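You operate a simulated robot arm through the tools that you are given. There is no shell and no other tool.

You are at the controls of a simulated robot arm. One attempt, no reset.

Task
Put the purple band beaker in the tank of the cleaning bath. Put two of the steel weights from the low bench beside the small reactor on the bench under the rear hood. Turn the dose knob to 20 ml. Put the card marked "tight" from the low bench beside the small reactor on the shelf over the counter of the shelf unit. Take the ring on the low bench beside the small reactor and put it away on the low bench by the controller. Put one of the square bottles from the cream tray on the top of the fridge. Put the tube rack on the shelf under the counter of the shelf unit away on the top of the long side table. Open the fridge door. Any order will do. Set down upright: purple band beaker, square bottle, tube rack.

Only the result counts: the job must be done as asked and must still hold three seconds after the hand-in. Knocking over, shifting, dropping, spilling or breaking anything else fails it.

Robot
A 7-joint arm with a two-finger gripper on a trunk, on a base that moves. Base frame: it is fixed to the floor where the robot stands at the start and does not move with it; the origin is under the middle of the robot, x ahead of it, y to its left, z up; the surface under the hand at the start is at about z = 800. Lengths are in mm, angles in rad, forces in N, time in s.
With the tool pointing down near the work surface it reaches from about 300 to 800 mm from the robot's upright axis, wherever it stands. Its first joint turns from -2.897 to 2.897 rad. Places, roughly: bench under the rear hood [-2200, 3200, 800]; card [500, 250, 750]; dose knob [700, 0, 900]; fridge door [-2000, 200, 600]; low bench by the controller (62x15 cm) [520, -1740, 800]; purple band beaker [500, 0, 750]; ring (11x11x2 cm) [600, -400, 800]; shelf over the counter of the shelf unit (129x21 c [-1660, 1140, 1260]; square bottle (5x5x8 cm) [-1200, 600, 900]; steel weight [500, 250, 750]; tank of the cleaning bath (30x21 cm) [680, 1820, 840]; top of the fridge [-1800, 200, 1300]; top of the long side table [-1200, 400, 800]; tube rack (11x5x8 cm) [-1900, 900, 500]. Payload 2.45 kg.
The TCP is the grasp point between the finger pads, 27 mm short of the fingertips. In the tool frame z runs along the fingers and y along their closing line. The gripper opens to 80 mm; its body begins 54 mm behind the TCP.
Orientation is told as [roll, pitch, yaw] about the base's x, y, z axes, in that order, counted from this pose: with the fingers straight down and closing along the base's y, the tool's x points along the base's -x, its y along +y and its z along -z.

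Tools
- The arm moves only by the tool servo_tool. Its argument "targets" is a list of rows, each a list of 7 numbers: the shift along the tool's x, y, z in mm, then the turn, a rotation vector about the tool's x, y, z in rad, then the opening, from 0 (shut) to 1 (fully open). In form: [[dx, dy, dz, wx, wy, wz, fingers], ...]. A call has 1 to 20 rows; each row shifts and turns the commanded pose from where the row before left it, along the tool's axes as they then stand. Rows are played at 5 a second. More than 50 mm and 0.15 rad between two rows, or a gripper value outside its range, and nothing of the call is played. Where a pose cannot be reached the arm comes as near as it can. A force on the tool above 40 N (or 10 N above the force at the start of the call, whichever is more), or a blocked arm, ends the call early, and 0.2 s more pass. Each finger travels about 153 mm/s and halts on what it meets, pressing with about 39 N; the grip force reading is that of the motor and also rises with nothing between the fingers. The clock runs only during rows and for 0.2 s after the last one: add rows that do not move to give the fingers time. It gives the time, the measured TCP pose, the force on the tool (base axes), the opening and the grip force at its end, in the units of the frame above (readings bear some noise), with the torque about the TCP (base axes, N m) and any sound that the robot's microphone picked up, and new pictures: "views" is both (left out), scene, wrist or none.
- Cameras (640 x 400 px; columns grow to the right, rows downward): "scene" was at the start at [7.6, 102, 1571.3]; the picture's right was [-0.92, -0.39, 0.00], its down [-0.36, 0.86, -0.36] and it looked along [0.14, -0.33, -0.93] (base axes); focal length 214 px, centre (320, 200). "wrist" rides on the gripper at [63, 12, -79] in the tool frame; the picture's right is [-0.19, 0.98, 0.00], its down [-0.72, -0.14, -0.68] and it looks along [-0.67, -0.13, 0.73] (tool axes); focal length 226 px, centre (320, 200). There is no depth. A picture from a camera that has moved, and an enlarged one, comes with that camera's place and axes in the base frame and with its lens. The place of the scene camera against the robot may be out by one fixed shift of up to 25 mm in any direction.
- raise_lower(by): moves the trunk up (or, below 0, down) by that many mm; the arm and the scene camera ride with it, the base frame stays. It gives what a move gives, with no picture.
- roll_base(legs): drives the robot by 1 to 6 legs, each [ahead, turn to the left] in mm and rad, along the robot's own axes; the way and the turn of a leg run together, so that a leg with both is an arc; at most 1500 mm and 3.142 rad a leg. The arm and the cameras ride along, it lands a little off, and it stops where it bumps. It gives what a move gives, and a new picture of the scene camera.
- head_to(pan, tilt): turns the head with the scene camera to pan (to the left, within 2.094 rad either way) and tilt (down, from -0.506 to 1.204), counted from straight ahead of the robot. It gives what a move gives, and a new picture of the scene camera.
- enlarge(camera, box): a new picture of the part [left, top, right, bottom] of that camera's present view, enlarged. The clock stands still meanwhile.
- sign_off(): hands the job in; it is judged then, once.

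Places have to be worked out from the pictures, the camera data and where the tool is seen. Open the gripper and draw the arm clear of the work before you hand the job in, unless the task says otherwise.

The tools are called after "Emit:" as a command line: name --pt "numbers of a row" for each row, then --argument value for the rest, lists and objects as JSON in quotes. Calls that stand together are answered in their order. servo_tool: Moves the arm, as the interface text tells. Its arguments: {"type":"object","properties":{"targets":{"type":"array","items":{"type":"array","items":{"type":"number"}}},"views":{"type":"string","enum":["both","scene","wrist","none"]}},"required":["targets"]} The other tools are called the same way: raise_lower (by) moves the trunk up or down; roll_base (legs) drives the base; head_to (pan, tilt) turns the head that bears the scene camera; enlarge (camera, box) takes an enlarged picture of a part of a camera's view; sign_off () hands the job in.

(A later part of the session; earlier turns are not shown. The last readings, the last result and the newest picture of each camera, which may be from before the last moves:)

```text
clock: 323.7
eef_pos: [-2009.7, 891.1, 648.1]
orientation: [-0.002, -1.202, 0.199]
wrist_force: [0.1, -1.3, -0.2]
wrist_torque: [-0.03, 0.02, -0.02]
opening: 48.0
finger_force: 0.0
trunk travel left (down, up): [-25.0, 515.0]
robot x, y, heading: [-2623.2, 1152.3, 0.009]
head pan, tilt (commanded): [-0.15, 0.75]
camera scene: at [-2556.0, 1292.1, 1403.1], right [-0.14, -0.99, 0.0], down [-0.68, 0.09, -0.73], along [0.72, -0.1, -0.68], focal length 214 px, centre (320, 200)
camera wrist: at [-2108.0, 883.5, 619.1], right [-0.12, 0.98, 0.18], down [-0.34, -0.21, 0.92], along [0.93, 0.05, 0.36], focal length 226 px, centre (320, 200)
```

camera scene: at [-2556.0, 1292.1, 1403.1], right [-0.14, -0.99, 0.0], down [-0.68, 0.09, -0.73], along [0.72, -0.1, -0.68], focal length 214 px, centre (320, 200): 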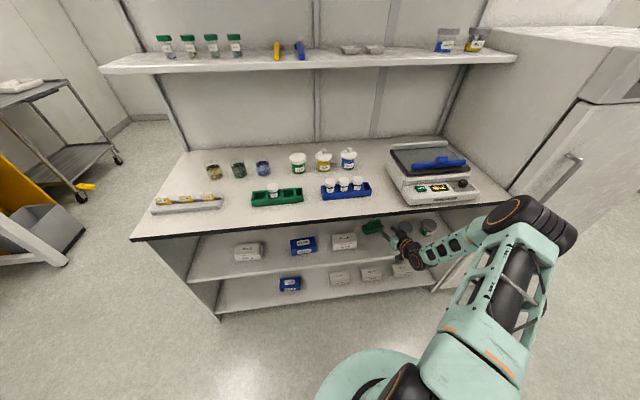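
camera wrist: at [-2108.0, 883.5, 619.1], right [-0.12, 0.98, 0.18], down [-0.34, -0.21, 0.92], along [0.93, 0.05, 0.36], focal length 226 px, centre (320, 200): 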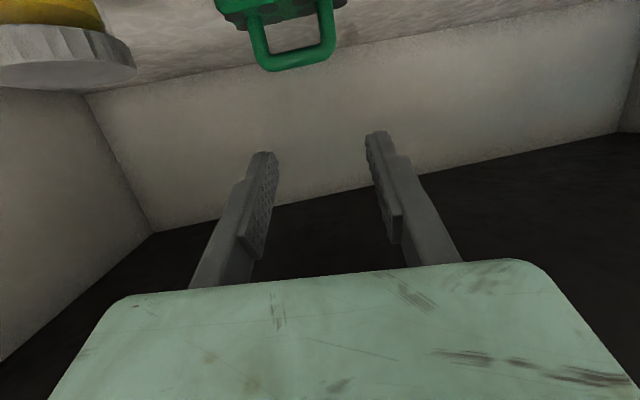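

The view shows the handle well. Now I turn the tool 90° about its axis so the fingers come above and below the bar.

Emit:
servo_tool --pt "0 0 0 0 0 0.1428 0.5" --pt "0 0 0 0 0 0.1428 0.5" --pt "0 0 0 0 0 0.1428 0.5" --pt "0 0 0 0 0 0.1428 0.5" --pt "0 0 0 0 0 0.1428 0.5" --pt "0 0 0 0 0 0.1428 0.5" --pt "0 0 0 0 0 0.1428 0.5" --pt "0 0 0 0 0 0.1428 0.5" --pt "0 0 0 0 0 0.1428 0.5" --pt "0 0 0 0 0 0.1428 0.5" --pt "0 0 0 0 0 0.1428 0.5" --pt "0 0 0 0 0 0 0.5" --views "both"

Emit:
enlarge --camera "wrist" --box '[200, 60, 440, 210]'

```text
clock: 326.3
eef_pos: [-2009.2, 892.2, 648.9]
orientation: [1.199, 0.0, -1.372]
wrist_force: [0.8, 0.1, 0.0]
wrist_torque: [0.01, 0.0, -0.02]
opening: 40.0
finger_force: 0.0
trunk travel left (down, up): [-25.0, 515.0]
robot x, y, heading: [-2624.7, 1149.1, 0.014]
head pan, tilt (commanded): [-0.15, 0.75]
camera scene: at [-2556.0, 1292.2, 1403.1], right [-0.14, -0.99, 0.0], down [-0.68, 0.09, -0.73], along [0.72, -0.1, -0.68], focal length 214 px, centre (320, 200)
camera wrist: at [-2090.4, 939.2, 691.0], right [0.39, -0.12, 0.91], down [-0.53, -0.84, 0.12], along [0.75, -0.53, -0.39], focal length 226 px, centre (320, 200)
```

scene: 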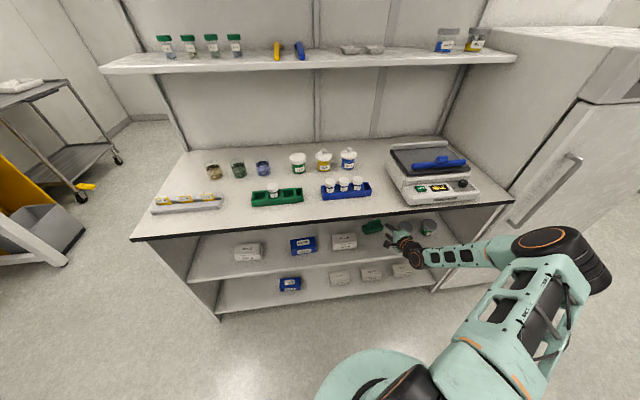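
wrist: 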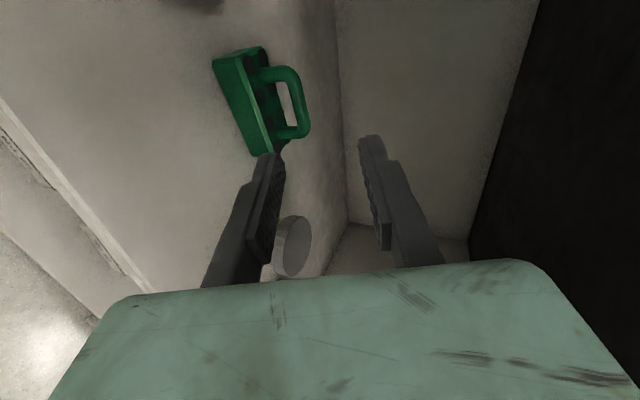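

```text
2.67 times, centred on (320, 135) of wrist
camera zoom: at [-2090.4, 939.2, 691.0], right [0.39, -0.12, 0.91], down [-0.53, -0.84, 0.12], along [0.75, -0.53, -0.39], focal length 603 px, centre (320, 373)
```

zoom: 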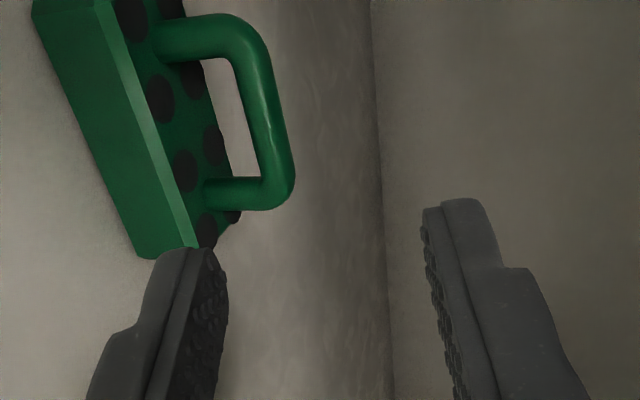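

From three views the bar is at (-1879, 901, 572), the block top about 538 and the shelf about 507. I line up behind the bar along the tool axis and advance part of the way, fingers 30 mm apart.

Emit:
servo_tool --pt "-17.3 -24.3 9.3 0 0 0 0.375" --pt "0 0 35 0 0 0 0.375" --pt "0 0 35 0 0 0 0.375" --pt "0 0 0 0 0 0 0.375" --views "wrist"

Emit:
enlarge --camera "wrist" --box '[200, 60, 440, 210]'

```text
clock: 327.3
eef_pos: [-1942.9, 888.1, 596.4]
orientation: [1.199, 0.0, -1.375]
wrist_force: [-0.1, 0.0, -0.9]
wrist_torque: [-0.01, 0.04, 0.0]
opening: 30.2
finger_force: 0.0
trunk travel left (down, up): [-25.0, 515.0]
robot x, y, heading: [-2622.2, 1148.9, 0.008]
head pan, tilt (commanded): [-0.15, 0.75]
camera wrist: at [-2024.7, 937.1, 639.5], right [0.39, -0.12, 0.91], down [-0.53, -0.84, 0.12], along [0.75, -0.53, -0.39], focal length 226 px, centre (320, 200)
```

wrist: 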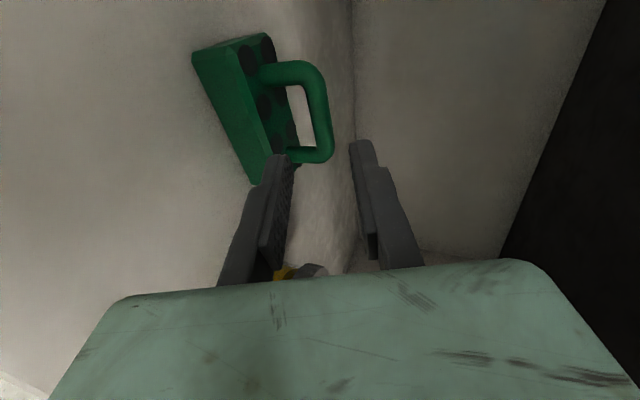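

```text
2.67 times, centred on (320, 135) of wrist
camera zoom: at [-2024.7, 937.1, 639.5], right [0.39, -0.12, 0.91], down [-0.53, -0.84, 0.12], along [0.75, -0.53, -0.39], focal length 603 px, centre (320, 373)
```

zoom: 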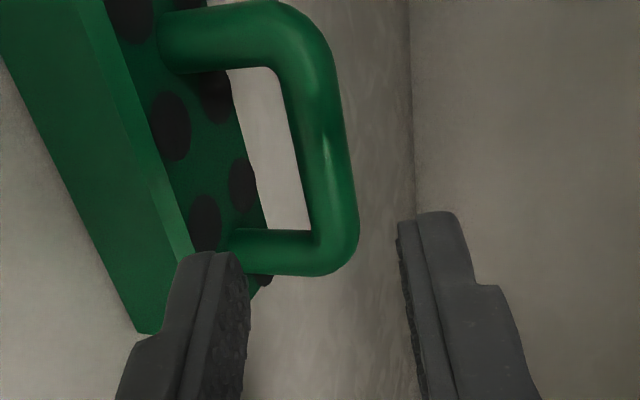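

The bar is centred between the finger heights. I narrow the opening a little and advance 62 mm so the bar lies just beyond the grasp point.

Emit:
servo_tool --pt "0 0.5 20 0 0 0 0.32" --pt "0 0 20 0 0 0 0.32" --pt "0 0 10 0 0 0 0.32" --pt "0 0 0 0 0 0 0.32" --views "wrist"

Emit:
enlarge --camera "wrist" --box '[200, 60, 440, 210]'

```text
clock: 328.3
eef_pos: [-1897.7, 896.2, 578.5]
orientation: [1.2, 0.0, -1.374]
wrist_force: [-0.8, -0.4, -0.7]
wrist_torque: [0.0, 0.01, 0.0]
opening: 25.7
finger_force: 0.0
trunk travel left (down, up): [-25.0, 515.0]
robot x, y, heading: [-2623.6, 1149.3, 0.009]
head pan, tilt (commanded): [-0.15, 0.75]
camera wrist: at [-1977.8, 944.1, 621.6], right [0.39, -0.12, 0.91], down [-0.53, -0.84, 0.12], along [0.75, -0.53, -0.39], focal length 226 px, centre (320, 200)
```

wrist: 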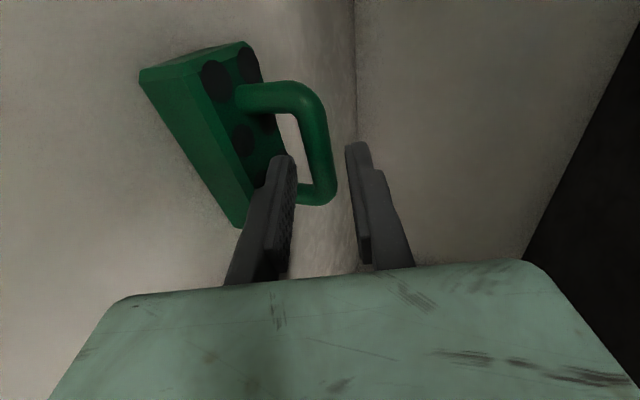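

```text
2.67 times, centred on (320, 135) of wrist
camera zoom: at [-1977.8, 944.1, 621.6], right [0.39, -0.12, 0.91], down [-0.53, -0.84, 0.12], along [0.75, -0.53, -0.39], focal length 603 px, centre (320, 373)
```

zoom: 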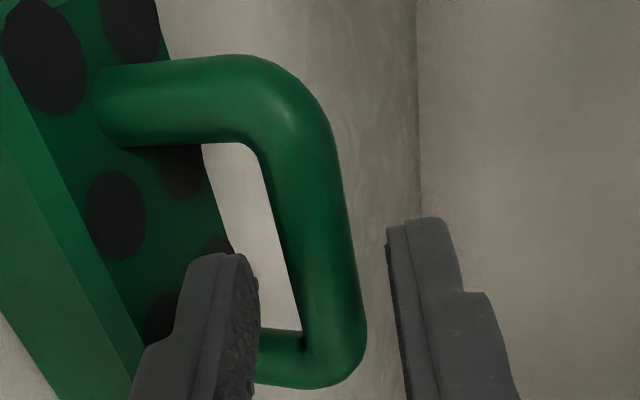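

The fingers straddle the bar's height well; the bar is still about 30 mm ahead of the grasp point. I advance 20 mm more, watching the force.

Emit:
servo_tool --pt "0 0 10 0 0 0 0.32" --pt "0 0 10 0 0 0 0.32" --pt "0 0 0 0 0 0 0.32" --views "wrist"

Emit:
enlarge --camera "wrist" --box '[200, 60, 440, 210]'

```text
clock: 329.1
eef_pos: [-1877.9, 901.4, 572.4]
orientation: [1.198, -0.002, -1.374]
wrist_force: [-0.4, -1.0, -0.3]
wrist_torque: [-0.02, 0.01, -0.01]
opening: 25.7
finger_force: 0.0
trunk travel left (down, up): [-25.0, 515.0]
robot x, y, heading: [-2621.4, 1150.4, 0.015]
head pan, tilt (commanded): [-0.15, 0.75]
camera wrist: at [-1959.3, 947.9, 614.6], right [0.39, -0.12, 0.91], down [-0.53, -0.84, 0.12], along [0.75, -0.53, -0.39], focal length 226 px, centre (320, 200)
```

wrist: 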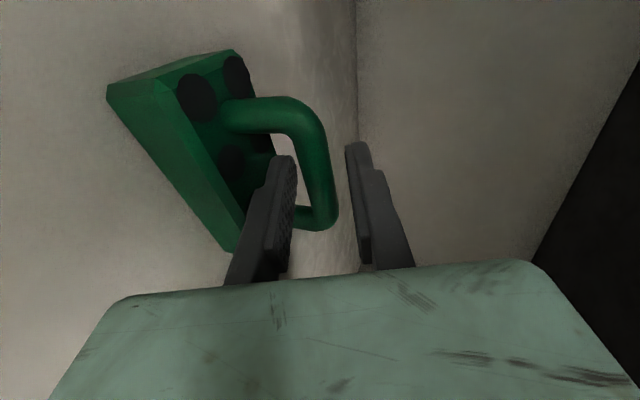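

```text
2.67 times, centred on (320, 135) of wrist
camera zoom: at [-1959.3, 947.9, 614.6], right [0.39, -0.12, 0.91], down [-0.53, -0.84, 0.12], along [0.75, -0.53, -0.39], focal length 603 px, centre (320, 373)
```

zoom: 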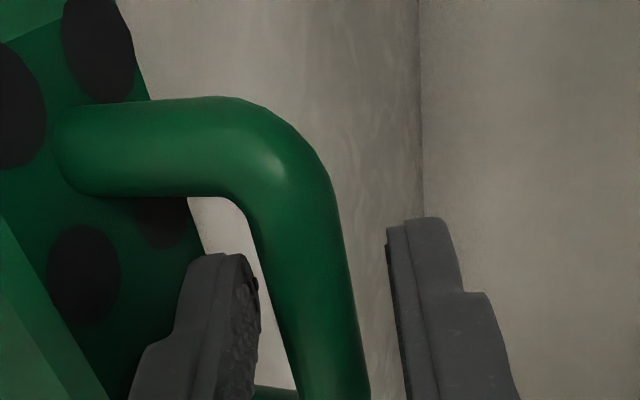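

The bar is about 22 mm ahead of the grasp point and 7 mm to the side; I shift and advance 11 mm more, then close.

Emit:
servo_tool --pt "-6 0 6 0 0 0 0.32" --pt "0 0 5 0 0 0 0.32" --pt "0 0 0 0 0 0 0.32" --views "wrist"

Emit:
enlarge --camera "wrist" --box '[200, 90, 440, 240]'

```text
clock: 329.9
eef_pos: [-1867.6, 896.8, 568.4]
orientation: [1.199, 0.0, -1.374]
wrist_force: [-0.3, 0.1, 0.8]
wrist_torque: [0.0, 0.02, -0.01]
opening: 25.8
finger_force: 0.0
trunk travel left (down, up): [-25.0, 515.0]
robot x, y, heading: [-2615.4, 1156.1, 0.007]
head pan, tilt (commanded): [-0.15, 0.75]
camera wrist: at [-1947.8, 944.0, 610.7], right [0.39, -0.12, 0.91], down [-0.53, -0.84, 0.12], along [0.75, -0.53, -0.39], focal length 226 px, centre (320, 200)
```

wrist: 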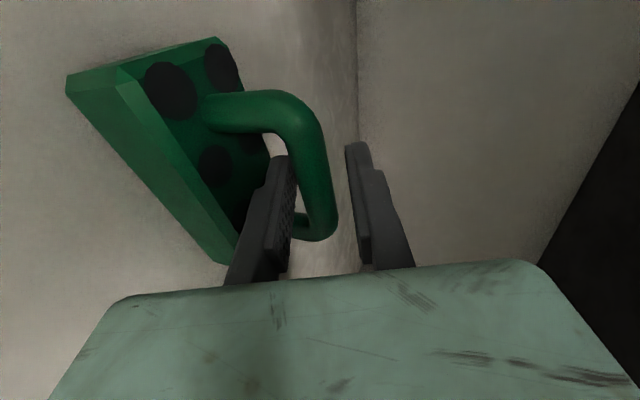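

```text
2.67 times, centred on (320, 165) of wrist
camera zoom: at [-1947.8, 944.0, 610.7], right [0.39, -0.12, 0.91], down [-0.53, -0.84, 0.12], along [0.75, -0.53, -0.39], focal length 603 px, centre (320, 293)
```

zoom: 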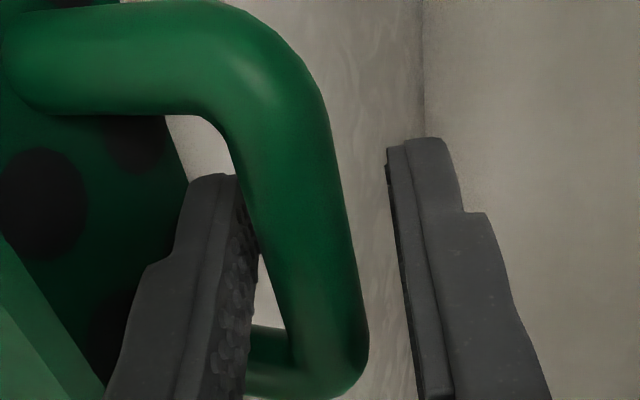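

The lower finger is now under the bar. I close on it.

Emit:
servo_tool --pt "0 0 0 0 0 0 0.2" --pt "0 0 0 0 0 0 0.05" --pt "0 0 0 0 0 0 0.0" --pt "0 0 0 0 0 0 0.0" --views "wrist"

```text
clock: 330.9
eef_pos: [-1868.0, 895.4, 569.0]
orientation: [1.198, -0.001, -1.374]
wrist_force: [0.2, 0.5, -1.2]
wrist_torque: [0.0, -0.05, -0.02]
opening: 13.1
finger_force: 38.7
trunk travel left (down, up): [-25.0, 515.0]
robot x, y, heading: [-2626.4, 1151.1, 0.019]
head pan, tilt (commanded): [-0.15, 0.75]
camera wrist: at [-1947.9, 944.0, 610.6], right [0.39, -0.12, 0.91], down [-0.53, -0.84, 0.12], along [0.75, -0.53, -0.39], focal length 226 px, centre (320, 200)
```

wrist: 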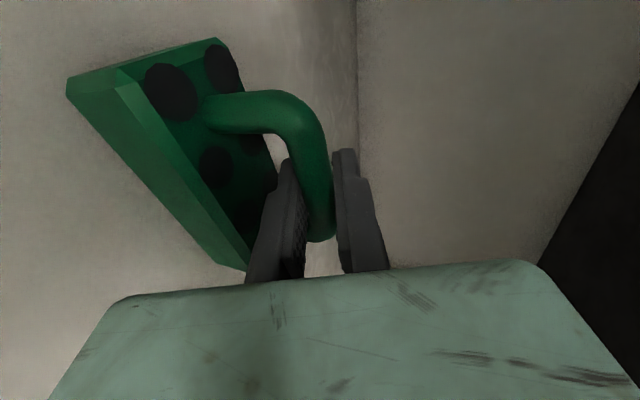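

The bar is gripped at 13 mm. I lift the rack a little and check that it stays level.

Emit:
servo_tool --pt "0 9.3 -3.6 0 0 0 0" --pt "0 9.3 -3.6 0 0 0 0" --pt "0 9.3 -3.6 0 0 0 0" --pt "0 0 0 0 0 0 0" --views "both"

Emit:
enlarge --camera "scene" --box '[320, 190, 480, 290]'

```text
clock: 331.9
eef_pos: [-1867.2, 895.5, 599.4]
orientation: [1.199, 0.001, -1.372]
wrist_force: [0.2, 1.1, -0.8]
wrist_torque: [-0.04, 0.01, 0.02]
opening: 12.6
finger_force: 39.1
trunk travel left (down, up): [-25.0, 515.0]
robot x, y, heading: [-2622.8, 1152.7, 0.013]
head pan, tilt (commanded): [-0.15, 0.75]
camera scene: at [-2555.9, 1292.3, 1403.1], right [-0.14, -0.99, 0.0], down [-0.68, 0.09, -0.73], along [0.72, -0.1, -0.68], focal length 214 px, centre (320, 200)
camera wrist: at [-1947.4, 943.3, 641.1], right [0.39, -0.12, 0.91], down [-0.53, -0.84, 0.12], along [0.75, -0.53, -0.39], focal length 226 px, centre (320, 200)
```

scene: 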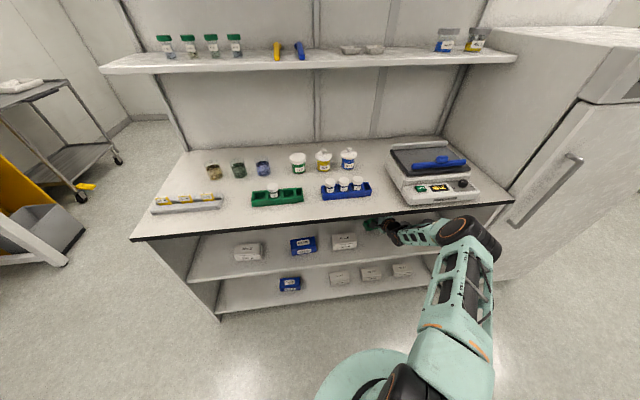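
wrist: 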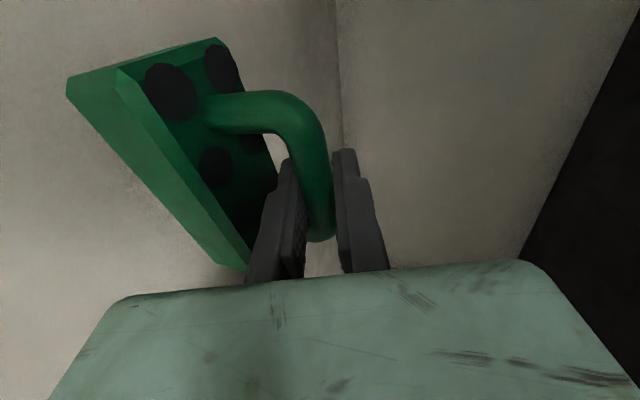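

```text
4.00 times, centred on (400, 240) of scene
camera zoom: at [-2555.9, 1292.3, 1403.1], right [-0.14, -0.99, 0.0], down [-0.68, 0.09, -0.73], along [0.72, -0.1, -0.68], focal length 858 px, centre (0, 40)
```

zoom: 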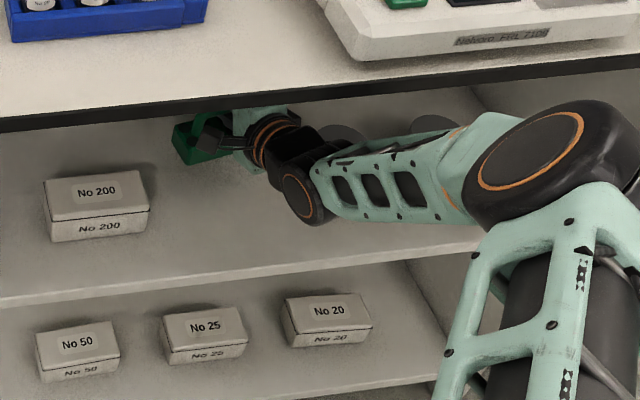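

The rack hangs level and free. I pull it back out from under the counter, first with the arm and then by reversing the base.

Emit:
servo_tool --pt "8 -14.2 -36.5 0 0 0 0" --pt "8 -14.2 -36.5 0 0 0 0" --pt "4 -7.1 -18 0 0 0 0" --pt "0 0 0 0 0 0 0" --views "none"

Emit:
roll_base --legs '[[-210, 0]]'

```text
clock: 332.9
eef_pos: [-1967.7, 895.4, 600.8]
orientation: [1.2, -0.001, -1.372]
wrist_force: [0.1, 0.0, -1.4]
wrist_torque: [0.01, 0.0, 0.02]
opening: 13.1
finger_force: 39.5
trunk travel left (down, up): [-25.0, 515.0]
robot x, y, heading: [-2620.9, 1149.3, 0.014]
head pan, tilt (commanded): [-0.15, 0.75]
```

```text
clock: 334.5
eef_pos: [-2181.5, 893.8, 600.3]
orientation: [1.199, 0.001, -1.374]
wrist_force: [0.4, 0.9, -1.6]
wrist_torque: [-0.01, 0.0, 0.03]
opening: 12.8
finger_force: 39.2
trunk travel left (down, up): [-25.0, 515.0]
robot x, y, heading: [-2839.7, 1148.3, 0.013]
head pan, tilt (commanded): [-0.15, 0.75]
camera scene: at [-2769.2, 1289.5, 1403.1], right [-0.14, -0.99, 0.0], down [-0.68, 0.09, -0.73], along [0.72, -0.1, -0.68], focal length 214 px, centre (320, 200)
```

scene: 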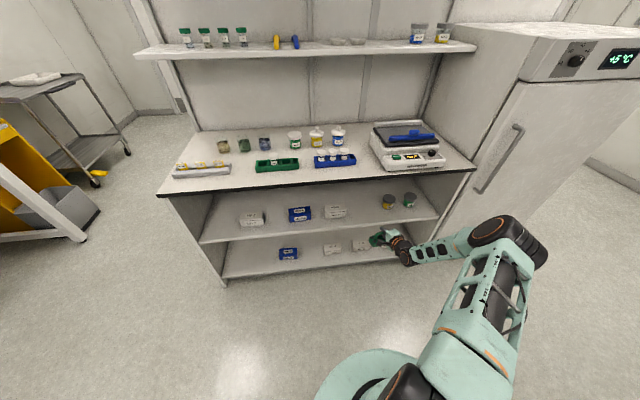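

The rack is clear of the unit. I raise the trunk so that the rack travels above table height.

Emit:
raise_lower --by 480

Emit:
head_to --pan -0.3 --tilt 0.6

```text
refused: 480 is not a number from -400 to 400
```

```text
clock: 335.2
eef_pos: [-2180.8, 894.8, 600.6]
orientation: [1.199, 0.001, -1.373]
wrist_force: [0.3, 0.3, -1.2]
wrist_torque: [0.02, -0.02, -0.03]
opening: 13.0
finger_force: 39.1
trunk travel left (down, up): [-25.0, 515.0]
robot x, y, heading: [-2833.4, 1150.0, 0.013]
head pan, tilt (commanded): [-0.3, 0.6]
camera scene: at [-2766.8, 1275.9, 1415.9], right [-0.28, -0.96, 0.0], down [-0.54, 0.16, -0.82], along [0.79, -0.23, -0.57], focal length 214 px, centre (320, 200)
```

scene: 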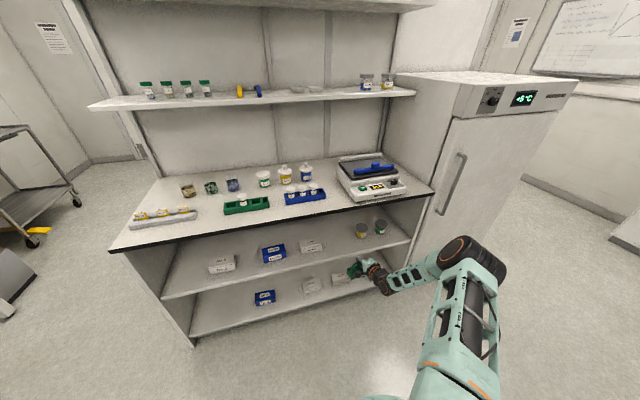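

Emit:
raise_lower --by 400

Emit:
servo_tool --pt "0 37.3 -14.5 0 0 0 0" --pt "0 37.3 -14.5 0 0 0 0" --pt "0 37.3 -14.5 0 0 0 0" --pt "0 0 0 0 0 0 0" --views "both"

```text
clock: 339.1
eef_pos: [-2179.5, 894.0, 1001.2]
orientation: [1.2, 0.001, -1.372]
wrist_force: [-0.4, 0.2, -1.8]
wrist_torque: [-0.02, -0.01, 0.01]
opening: 13.0
finger_force: 38.6
trunk travel left (down, up): [-425.0, 115.0]
robot x, y, heading: [-2833.2, 1145.8, 0.006]
head pan, tilt (commanded): [-0.3, 0.6]
```

```text
clock: 340.1
eef_pos: [-2181.9, 892.8, 1122.3]
orientation: [1.198, -0.001, -1.374]
wrist_force: [0.6, -0.1, -1.1]
wrist_torque: [0.02, 0.0, -0.03]
opening: 13.2
finger_force: 39.3
trunk travel left (down, up): [-425.0, 115.0]
robot x, y, heading: [-2833.9, 1148.8, 0.012]
head pan, tilt (commanded): [-0.3, 0.6]
camera scene: at [-2766.1, 1275.4, 1815.9], right [-0.28, -0.96, 0.0], down [-0.54, 0.16, -0.82], along [0.79, -0.23, -0.57], focal length 214 px, centre (320, 200)
camera wrist: at [-2262.2, 941.3, 1163.3], right [0.39, -0.12, 0.91], down [-0.53, -0.84, 0.12], along [0.75, -0.53, -0.39], focal length 226 px, centre (320, 200)
```

scene: 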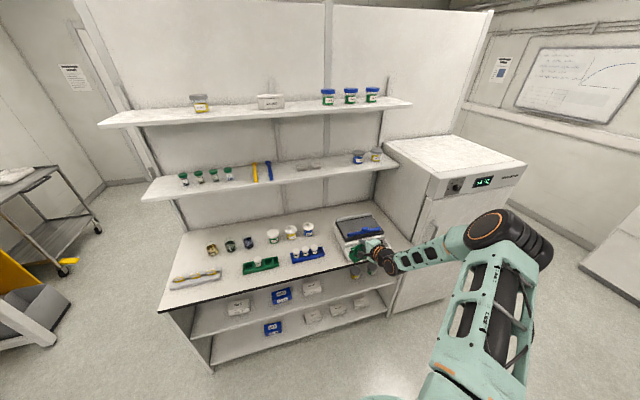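
wrist: 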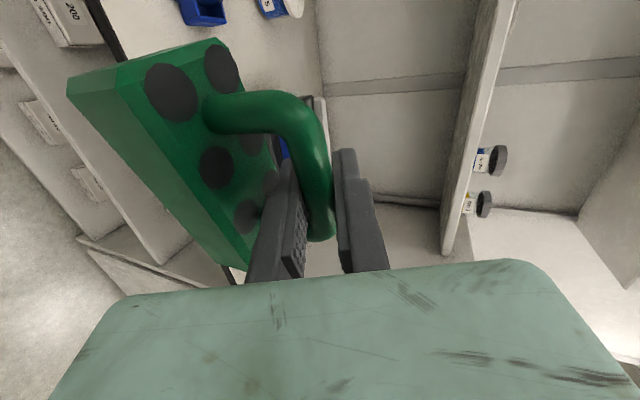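

I centre the arm in front of the robot, then turn right and drive south around the end of the partition.

Emit:
servo_tool --pt "39.2 2.9 7.4 0 0 0 0" --pt "39.2 2.9 7.4 0 0 0 0" --pt "39.2 2.9 7.4 0 0 0 0" --pt "39.2 2.9 7.4 0 0 0 0" --pt "39.2 2.9 7.4 0 0 0 0" --views "none"

Emit:
roll_base --legs '[[0, -1.583]]'

Emit:
head_to --pan 0.3 --tilt 0.6

```text
clock: 341.3
eef_pos: [-2180.2, 1095.1, 1119.7]
orientation: [1.198, -0.002, -1.374]
wrist_force: [0.6, -0.7, -0.8]
wrist_torque: [-0.04, -0.06, -0.01]
opening: 12.7
finger_force: 38.5
trunk travel left (down, up): [-425.0, 115.0]
robot x, y, heading: [-2837.1, 1148.0, 0.007]
head pan, tilt (commanded): [-0.3, 0.6]
```

```text
clock: 345.6
eef_pos: [-2891.8, 491.7, 1118.7]
orientation: [1.199, 0.0, -2.95]
wrist_force: [0.8, -1.0, -1.2]
wrist_torque: [0.01, 0.01, 0.04]
opening: 12.8
finger_force: 38.7
trunk travel left (down, up): [-425.0, 115.0]
robot x, y, heading: [-2833.9, 1150.4, -1.564]
head pan, tilt (commanded): [-0.3, 0.6]
camera scene: at [-2716.1, 1097.0, 1815.9], right [-0.96, 0.29, 0.0], down [0.16, 0.54, -0.82], along [-0.24, -0.79, -0.57], focal length 214 px, centre (320, 200)
```

scene: 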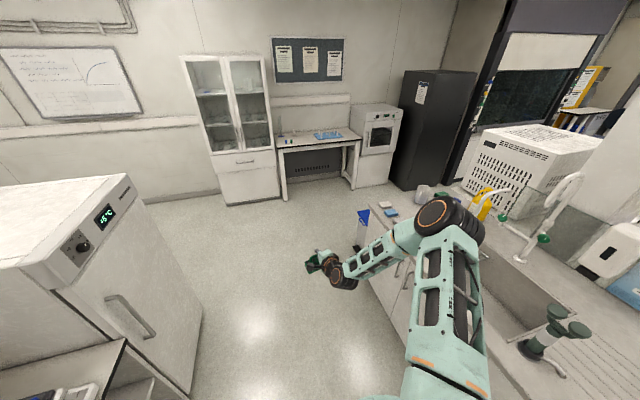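

```text
clock: 346.6
eef_pos: [-2892.9, 492.6, 1118.8]
orientation: [1.199, 0.0, -2.949]
wrist_force: [0.0, 0.7, -1.6]
wrist_torque: [-0.02, 0.01, -0.02]
opening: 13.0
finger_force: 39.2
trunk travel left (down, up): [-425.0, 115.0]
robot x, y, heading: [-2832.0, 1149.7, -1.562]
head pan, tilt (commanded): [0.3, 0.6]
camera scene: at [-2663.8, 1097.3, 1815.9], right [-0.95, -0.3, 0.0], down [-0.17, 0.54, -0.82], along [0.25, -0.79, -0.57], focal length 214 px, centre (320, 200)
```

scene: 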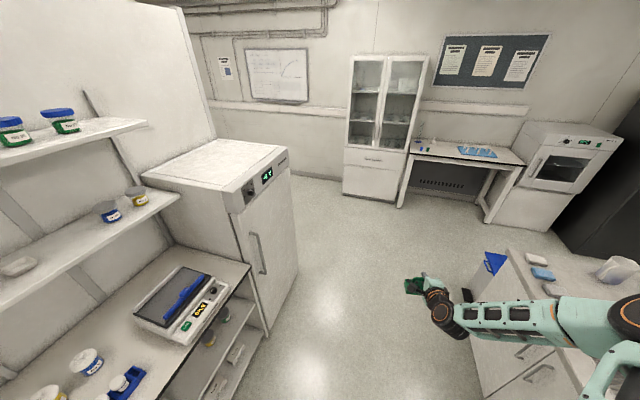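

The route south is open between fridge and sink island. I steer slightly left for clearance and drive down past the fridge.

Emit:
roll_base --legs '[[0, 0.2], [700, 0], [0, -0.2], [1150, 0], [0, 1.565]]'

```text
clock: 361.3
eef_pos: [-2045.9, -785.9, 1119.4]
orientation: [1.199, 0.001, -1.432]
wrist_force: [-0.3, 0.1, -1.7]
wrist_torque: [0.02, 0.01, 0.0]
opening: 13.0
finger_force: 39.0
trunk travel left (down, up): [-425.0, 115.0]
robot x, y, heading: [-2696.4, -692.4, -0.047]
head pan, tilt (commanded): [0.3, 0.6]
camera scene: at [-2619.4, -517.6, 1815.9], right [0.25, -0.97, 0.0], down [-0.55, -0.14, -0.82], along [0.8, 0.21, -0.57], focal length 214 px, centre (320, 200)
```

scene: 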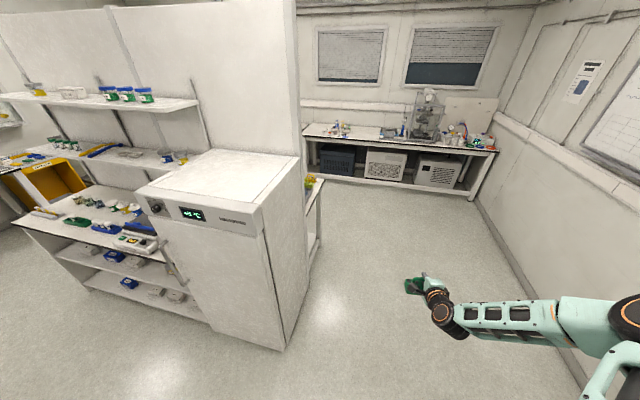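

I correct the heading and drive east past the partition's south end, then look at the table.

Emit:
roll_base --legs '[[0, 0.047], [1200, 0], [1080, 0], [0, 1.571]]'

Emit:
head_to --pan 0.9 --tilt 0.7

```text
clock: 376.9
eef_pos: [-377.5, -48.6, 1118.2]
orientation: [1.199, 0.0, 0.206]
wrist_force: [1.0, -0.2, -0.9]
wrist_torque: [0.02, -0.03, -0.04]
opening: 12.8
finger_force: 38.7
trunk travel left (down, up): [-425.0, 115.0]
robot x, y, heading: [-425.9, -704.4, 1.591]
head pan, tilt (commanded): [0.3, 0.6]
camera scene: at [-586.4, -630.4, 1815.9], right [0.95, 0.32, 0.0], down [0.18, -0.54, -0.82], along [-0.26, 0.78, -0.57], focal length 214 px, centre (320, 200)
```

scene: 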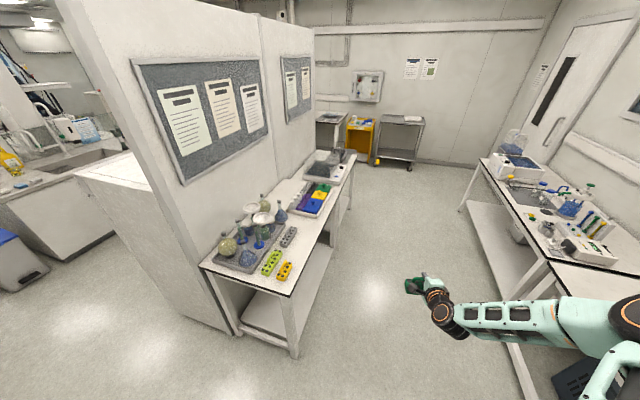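

```text
clock: 377.9
eef_pos: [-377.0, -50.3, 1120.1]
orientation: [1.2, 0.001, 0.204]
wrist_force: [-0.9, 0.1, -1.2]
wrist_torque: [0.01, 0.0, 0.02]
opening: 12.5
finger_force: 38.9
trunk travel left (down, up): [-425.0, 115.0]
robot x, y, heading: [-423.0, -704.8, 1.593]
head pan, tilt (commanded): [0.901, 0.7]
camera scene: at [-626.0, -662.9, 1807.3], right [0.61, 0.8, 0.0], down [0.51, -0.39, -0.76], along [-0.61, 0.46, -0.64], focal length 214 px, centre (320, 200)
```

scene: 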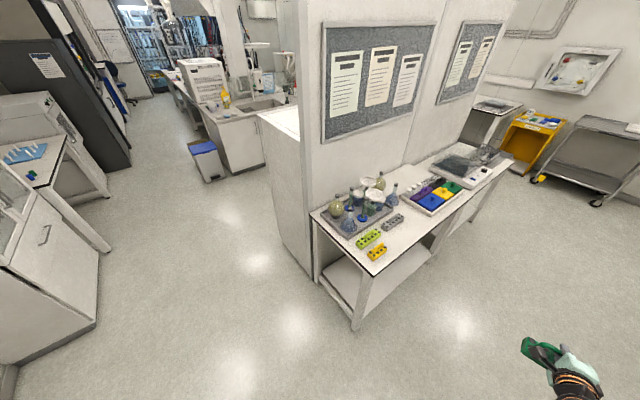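

The table's front strip between the grey rack and the cream tray is free. I drive up beside it and turn to face it.

Emit:
roll_base --legs '[[1090, 0], [0, 1.551]]'

Emit:
head_to --pan 0.0 --tilt 0.8

```text
clock: 387.3
eef_pos: [-1106.9, 435.5, 1118.9]
orientation: [1.199, -0.001, 1.748]
wrist_force: [0.6, 0.3, -0.8]
wrist_torque: [0.01, -0.03, -0.01]
opening: 12.7
finger_force: 39.1
trunk travel left (down, up): [-425.0, 115.0]
robot x, y, heading: [-452.5, 367.9, 3.134]
head pan, tilt (commanded): [0.901, 0.7]
camera scene: at [-481.7, 175.4, 1807.3], right [-0.78, 0.63, 0.0], down [0.41, 0.5, -0.76], along [-0.48, -0.59, -0.64], focal length 214 px, centre (320, 200)
```

scene: 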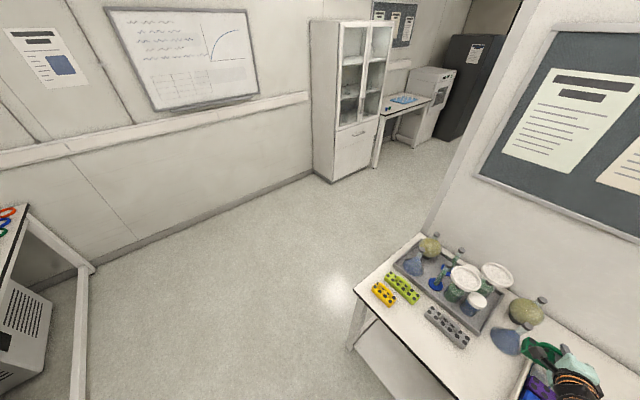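

```text
clock: 388.5
eef_pos: [-1105.4, 435.7, 1119.7]
orientation: [1.199, -0.002, 1.748]
wrist_force: [-0.3, 0.7, -1.5]
wrist_torque: [0.03, 0.0, -0.02]
opening: 13.0
finger_force: 38.9
trunk travel left (down, up): [-425.0, 115.0]
robot x, y, heading: [-451.4, 365.6, 3.132]
head pan, tilt (commanded): [0.0, 0.799]
camera scene: at [-509.0, 242.3, 1799.1], right [0.01, 1.0, 0.0], down [0.72, -0.01, -0.7], along [-0.7, 0.01, -0.72], focal length 214 px, centre (320, 200)
```

scene: 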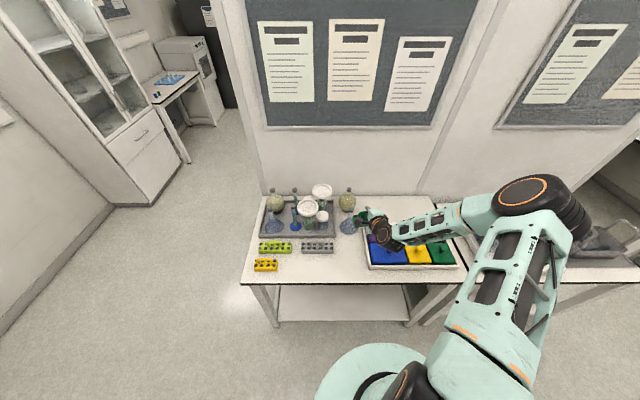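

The free strip is at about (-1030, 365), between the grey rack (y≤285) and the cream tray (y≥475). I shift the rack over it and lower the trunk.

Emit:
servo_tool --pt "27.4 -8.8 -22.6 0 0 0 0" --pt "27.4 -8.8 -22.6 0 0 0 0" --pt "27.4 -8.8 -22.6 0 0 0 0" --pt "0 0 0 0 0 0 0" --views "none"

Emit:
raise_lower --by -200

Emit:
servo_tool --pt "0 0 0 0 0 0 0" --views "both"

Emit:
enlarge --camera "scene" --box '[230, 180, 470, 330]'

```text
clock: 389.5
eef_pos: [-1018.6, 368.7, 1119.4]
orientation: [1.199, -0.001, 1.748]
wrist_force: [0.9, 0.2, -1.4]
wrist_torque: [-0.02, 0.01, 0.03]
opening: 12.8
finger_force: 38.7
trunk travel left (down, up): [-425.0, 115.0]
robot x, y, heading: [-456.0, 366.6, 3.136]
head pan, tilt (commanded): [0.0, 0.799]
```

```text
clock: 391.6
eef_pos: [-1019.2, 367.2, 919.1]
orientation: [1.198, -0.001, 1.749]
wrist_force: [-0.6, -0.5, -0.3]
wrist_torque: [-0.05, 0.03, 0.04]
opening: 13.0
finger_force: 38.6
trunk travel left (down, up): [-225.0, 315.0]
robot x, y, heading: [-452.2, 369.4, 3.133]
head pan, tilt (commanded): [0.0, 0.799]
```

```text
clock: 392.1
eef_pos: [-1020.3, 367.8, 920.1]
orientation: [1.198, -0.002, 1.749]
wrist_force: [-0.7, 0.8, 1.1]
wrist_torque: [-0.06, -0.03, 0.0]
opening: 12.8
finger_force: 38.8
trunk travel left (down, up): [-225.0, 315.0]
robot x, y, heading: [-448.1, 369.8, 3.139]
head pan, tilt (commanded): [0.0, 0.799]
camera scene: at [-508.7, 242.4, 1599.1], right [0.01, 1.0, 0.0], down [0.72, -0.01, -0.7], along [-0.7, 0.01, -0.72], focal length 214 px, centre (320, 200)
camera wrist: at [-939.7, 316.6, 961.4], right [-0.38, 0.13, 0.91], down [0.55, 0.83, 0.12], along [-0.74, 0.55, -0.39], focal length 226 px, centre (320, 200)
```

scene: 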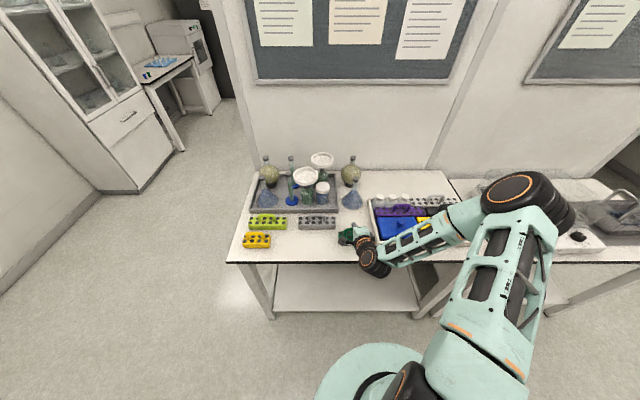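
wrist: 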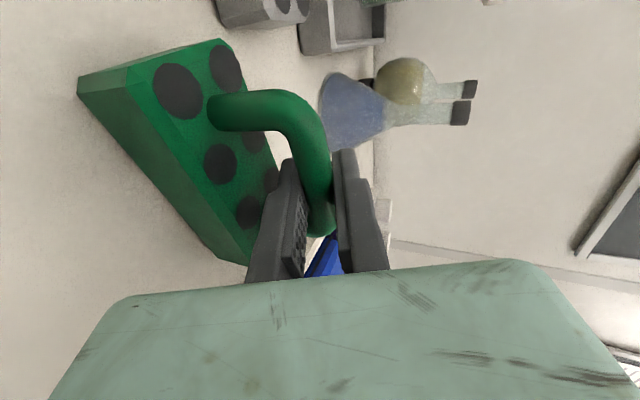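

```text
2.67 times, centred on (350, 255) of scene
camera zoom: at [-508.7, 242.4, 1599.1], right [0.01, 1.0, 0.0], down [0.72, -0.01, -0.7], along [-0.7, 0.01, -0.72], focal length 572 px, centre (240, 53)
```

zoom: 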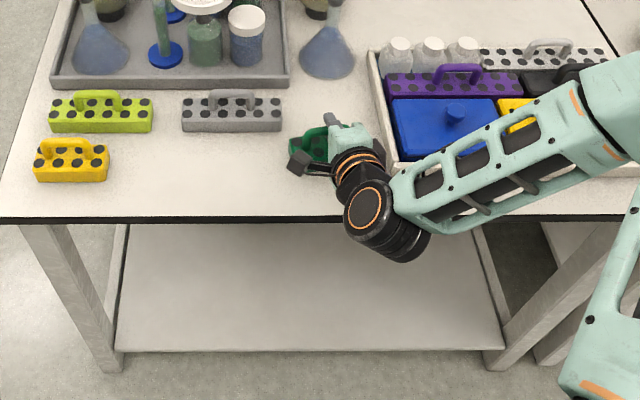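

The rack hovers right over the gap. I lower the last 45 mm gently.

Emit:
servo_tool --pt "0 -18.6 7.2 0 0 0 0" --pt "0 -11.2 4.3 0 0 0 0" --pt "0 -3.7 1.4 0 0 0 0" --pt "0 0 0 0 0 0 0" --views "none"

Emit:
servo_tool --pt "0 -2.8 1.1 0 0 0 0" --pt "0 -1.9 0.7 0 0 0 0" --pt "0 0 0 0 0 0 0" --views "none"

```text
clock: 392.4
eef_pos: [-1022.8, 367.4, 919.4]
orientation: [1.221, -0.003, 1.747]
wrist_force: [-1.4, -0.3, 14.3]
wrist_torque: [-0.37, 0.0, 0.01]
opening: 12.9
finger_force: 38.9
trunk travel left (down, up): [-225.0, 315.0]
robot x, y, heading: [-451.8, 370.0, 3.131]
head pan, tilt (commanded): [0.0, 0.799]
stopped in row 1: the force on the tool passed its limit at 58 N (the readings are from after the stop); the commanded pose is now the measured one
```

```text
clock: 392.9
eef_pos: [-1026.1, 366.6, 918.7]
orientation: [1.232, -0.004, 1.748]
wrist_force: [-2.3, -1.1, 11.2]
wrist_torque: [-0.37, -0.06, 0.05]
opening: 13.0
finger_force: 38.8
trunk travel left (down, up): [-225.0, 315.0]
robot x, y, heading: [-452.4, 368.6, 3.13]
head pan, tilt (commanded): [0.0, 0.799]
stopped in row 2: the force on the tool passed its limit at 43 N (the readings are from after the stop); the commanded pose is now the measured one
```

The rack is already standing on the table (surface about z≈845). I look before releasing.

Emit:
servo_tool --pt "0 1.4 -0.5 0 0 0 0" --pt "0 0 0 0 0 0 0" --views "both"

Emit:
enlarge --camera "scene" --box '[310, 210, 410, 280]'

```text
clock: 393.5
eef_pos: [-1024.1, 366.4, 919.5]
orientation: [1.229, -0.004, 1.75]
wrist_force: [-4.0, -2.6, 10.4]
wrist_torque: [-0.27, -0.08, -0.09]
opening: 13.0
finger_force: 39.1
trunk travel left (down, up): [-225.0, 315.0]
robot x, y, heading: [-451.2, 367.9, 3.132]
head pan, tilt (commanded): [0.0, 0.799]
camera scene: at [-508.3, 242.0, 1599.1], right [0.01, 1.0, 0.0], down [0.72, -0.01, -0.7], along [-0.7, 0.01, -0.72], focal length 214 px, centre (320, 200)
camera wrist: at [-943.7, 315.8, 958.8], right [-0.36, 0.13, 0.93], down [0.55, 0.83, 0.1], along [-0.75, 0.55, -0.37], focal length 226 px, centre (320, 200)
```

scene: 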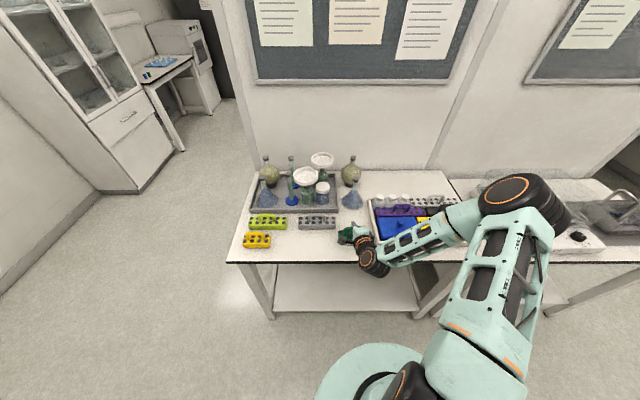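
wrist: 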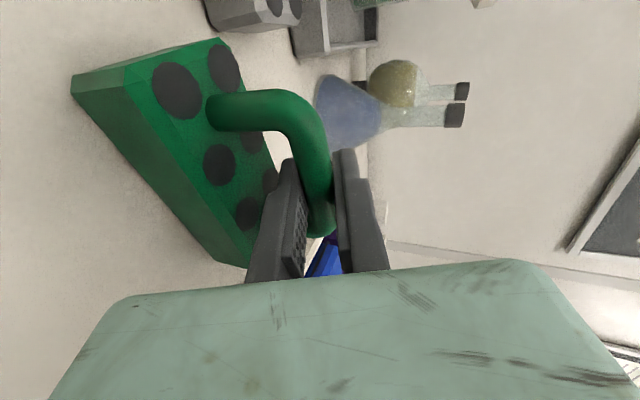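

```text
5.71 times, centred on (360, 245) of scene
camera zoom: at [-508.3, 242.0, 1599.1], right [0.01, 1.0, 0.0], down [0.72, -0.01, -0.7], along [-0.7, 0.01, -0.72], focal length 1226 px, centre (91, -57)
```

zoom: 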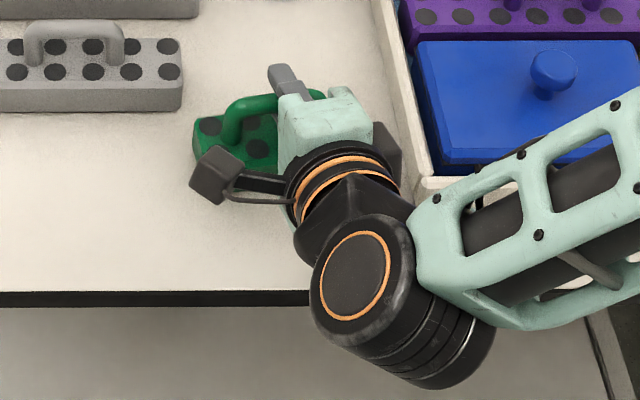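

The rack stands clear of both the grey rack and the tray. I open just enough to free the bar and pull straight back along the tool axis.

Emit:
servo_tool --pt "0 0 0 0 0 0 0.22" --pt "0 0 0 0 0 0 0.32" --pt "0 0 0 0 0 0 0.32" --views "wrist"

```text
clock: 394.3
eef_pos: [-1023.9, 366.8, 919.6]
orientation: [1.227, -0.005, 1.747]
wrist_force: [0.0, 0.3, 0.6]
wrist_torque: [-0.03, 0.02, 0.0]
opening: 25.7
finger_force: 0.0
trunk travel left (down, up): [-225.0, 315.0]
robot x, y, heading: [-449.4, 366.4, 3.135]
head pan, tilt (commanded): [0.0, 0.799]
camera wrist: at [-943.9, 316.2, 958.3], right [-0.36, 0.13, 0.92], down [0.55, 0.83, 0.1], along [-0.75, 0.55, -0.37], focal length 226 px, centre (320, 200)
```

wrist: 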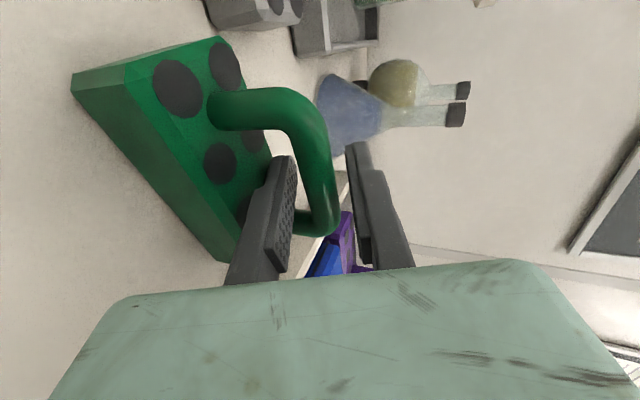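

Freed. I retreat along the tool axis.

Emit:
servo_tool --pt "0 0 -12 0 0 0 0.32" --pt "0 0 -15 0 0 0 0.32" --pt "0 0 -25 0 0 0 0.32" --pt "0 0 -30 0 0 0 0.32" --pt "0 0 0 0 0 0 0.32" --views "both"

Emit:
enlarge --camera "scene" --box '[290, 190, 430, 280]'

```text
clock: 395.5
eef_pos: [-948.6, 380.7, 949.1]
orientation: [1.229, -0.004, 1.748]
wrist_force: [-0.8, 1.1, 0.0]
wrist_torque: [0.01, 0.03, 0.03]
opening: 25.6
finger_force: 0.0
trunk travel left (down, up): [-225.0, 315.0]
robot x, y, heading: [-452.4, 369.1, 3.131]
head pan, tilt (commanded): [0.0, 0.799]
camera scene: at [-508.4, 242.4, 1599.1], right [0.01, 1.0, 0.0], down [0.72, -0.01, -0.7], along [-0.7, 0.01, -0.72], focal length 214 px, centre (320, 200)
camera wrist: at [-867.9, 329.5, 987.7], right [-0.36, 0.13, 0.92], down [0.55, 0.83, 0.1], along [-0.75, 0.55, -0.37], focal length 226 px, centre (320, 200)
```

scene: 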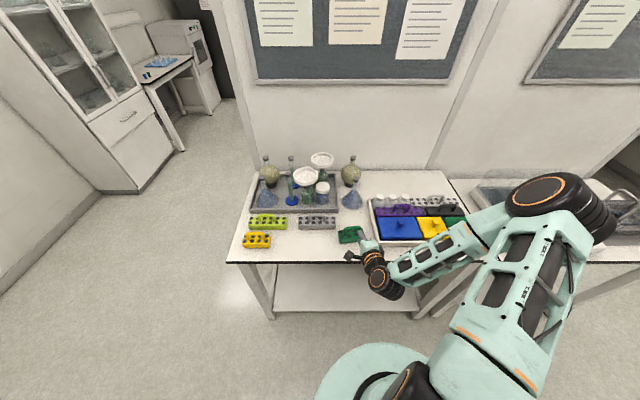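
wrist: 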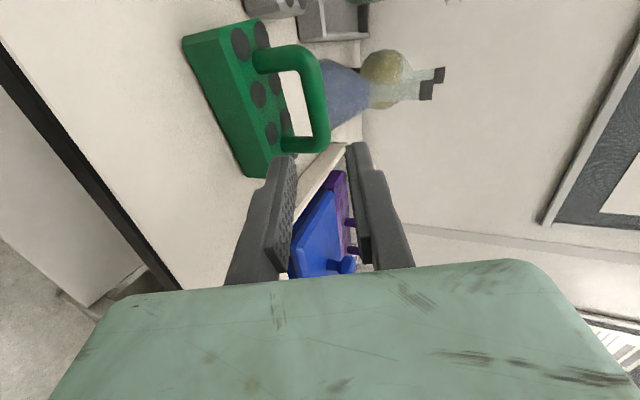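

```text
4.44 times, centred on (360, 235) of scene
camera zoom: at [-508.4, 242.4, 1599.1], right [0.01, 1.0, 0.0], down [0.72, -0.01, -0.7], along [-0.7, 0.01, -0.72], focal length 953 px, centre (142, 44)
```

zoom: 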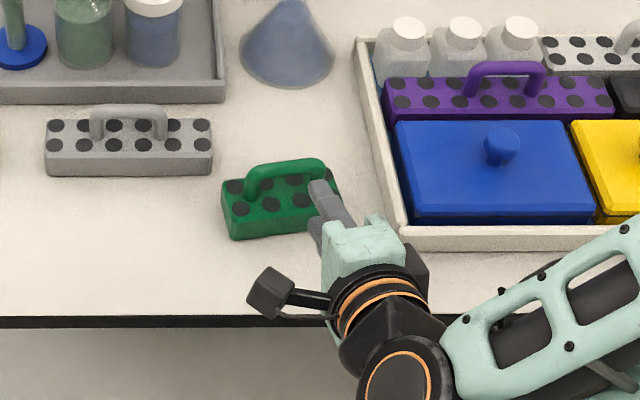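

The green rack stands upright on the table. Next comes a square bottle: the three white-capped bottles stand at the back left of the cream tray. I bring the tool back to vertical, rise, and look at them.

Emit:
servo_tool --pt "0 0 0 0.1366 0 0 0.6" --pt "0 0 0 0.1366 0 0 0.6" --pt "0 0 0 0.1366 0 0 0.6" --pt "0 0 0 0.1366 0 0 0.6" --pt "0 0 0 0.1366 0 0 0.6" --pt "0 0 0 0.1366 0 0 0.6" --pt "0 0 0 0.1366 0 0 0.6" --pt "0 0 0 0.1366 0 0 0.6" --pt "0 0 0 0.1366 0 0 0.6" --pt "0 0 -40 0 0 0 0.6" --pt "0 0 -40 0 0 0 0.6" --pt "0 0 -40 0 0 0 0.6" --views "both"

```text
clock: 398.1
eef_pos: [-947.1, 380.1, 1067.7]
orientation: [-0.003, -0.005, 1.747]
wrist_force: [-0.4, 0.6, -0.2]
wrist_torque: [0.0, 0.0, 0.01]
opening: 47.8
finger_force: 0.1
trunk travel left (down, up): [-225.0, 315.0]
robot x, y, heading: [-452.5, 367.2, 3.129]
head pan, tilt (commanded): [0.0, 0.799]
camera scene: at [-508.6, 242.2, 1599.1], right [0.01, 1.0, 0.0], down [0.72, -0.01, -0.7], along [-0.7, 0.01, -0.72], focal length 214 px, centre (320, 200)
camera wrist: at [-948.3, 314.7, 1148.1], right [-1.0, 0.02, 0.0], down [0.01, 0.73, 0.69], along [0.01, 0.69, -0.73], focal length 226 px, centre (320, 200)
```

scene: 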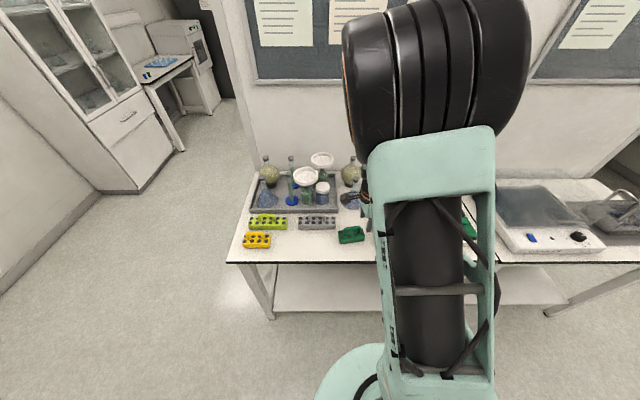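
wrist: 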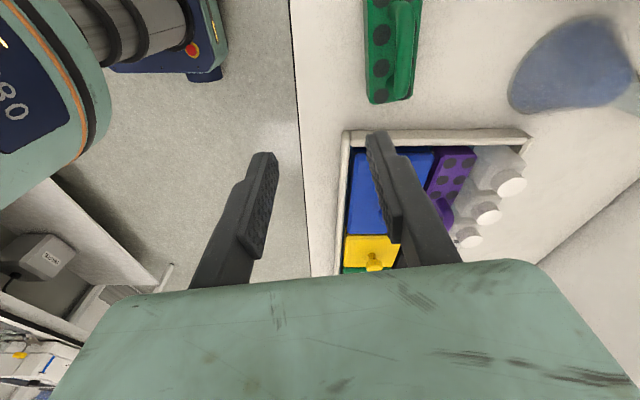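

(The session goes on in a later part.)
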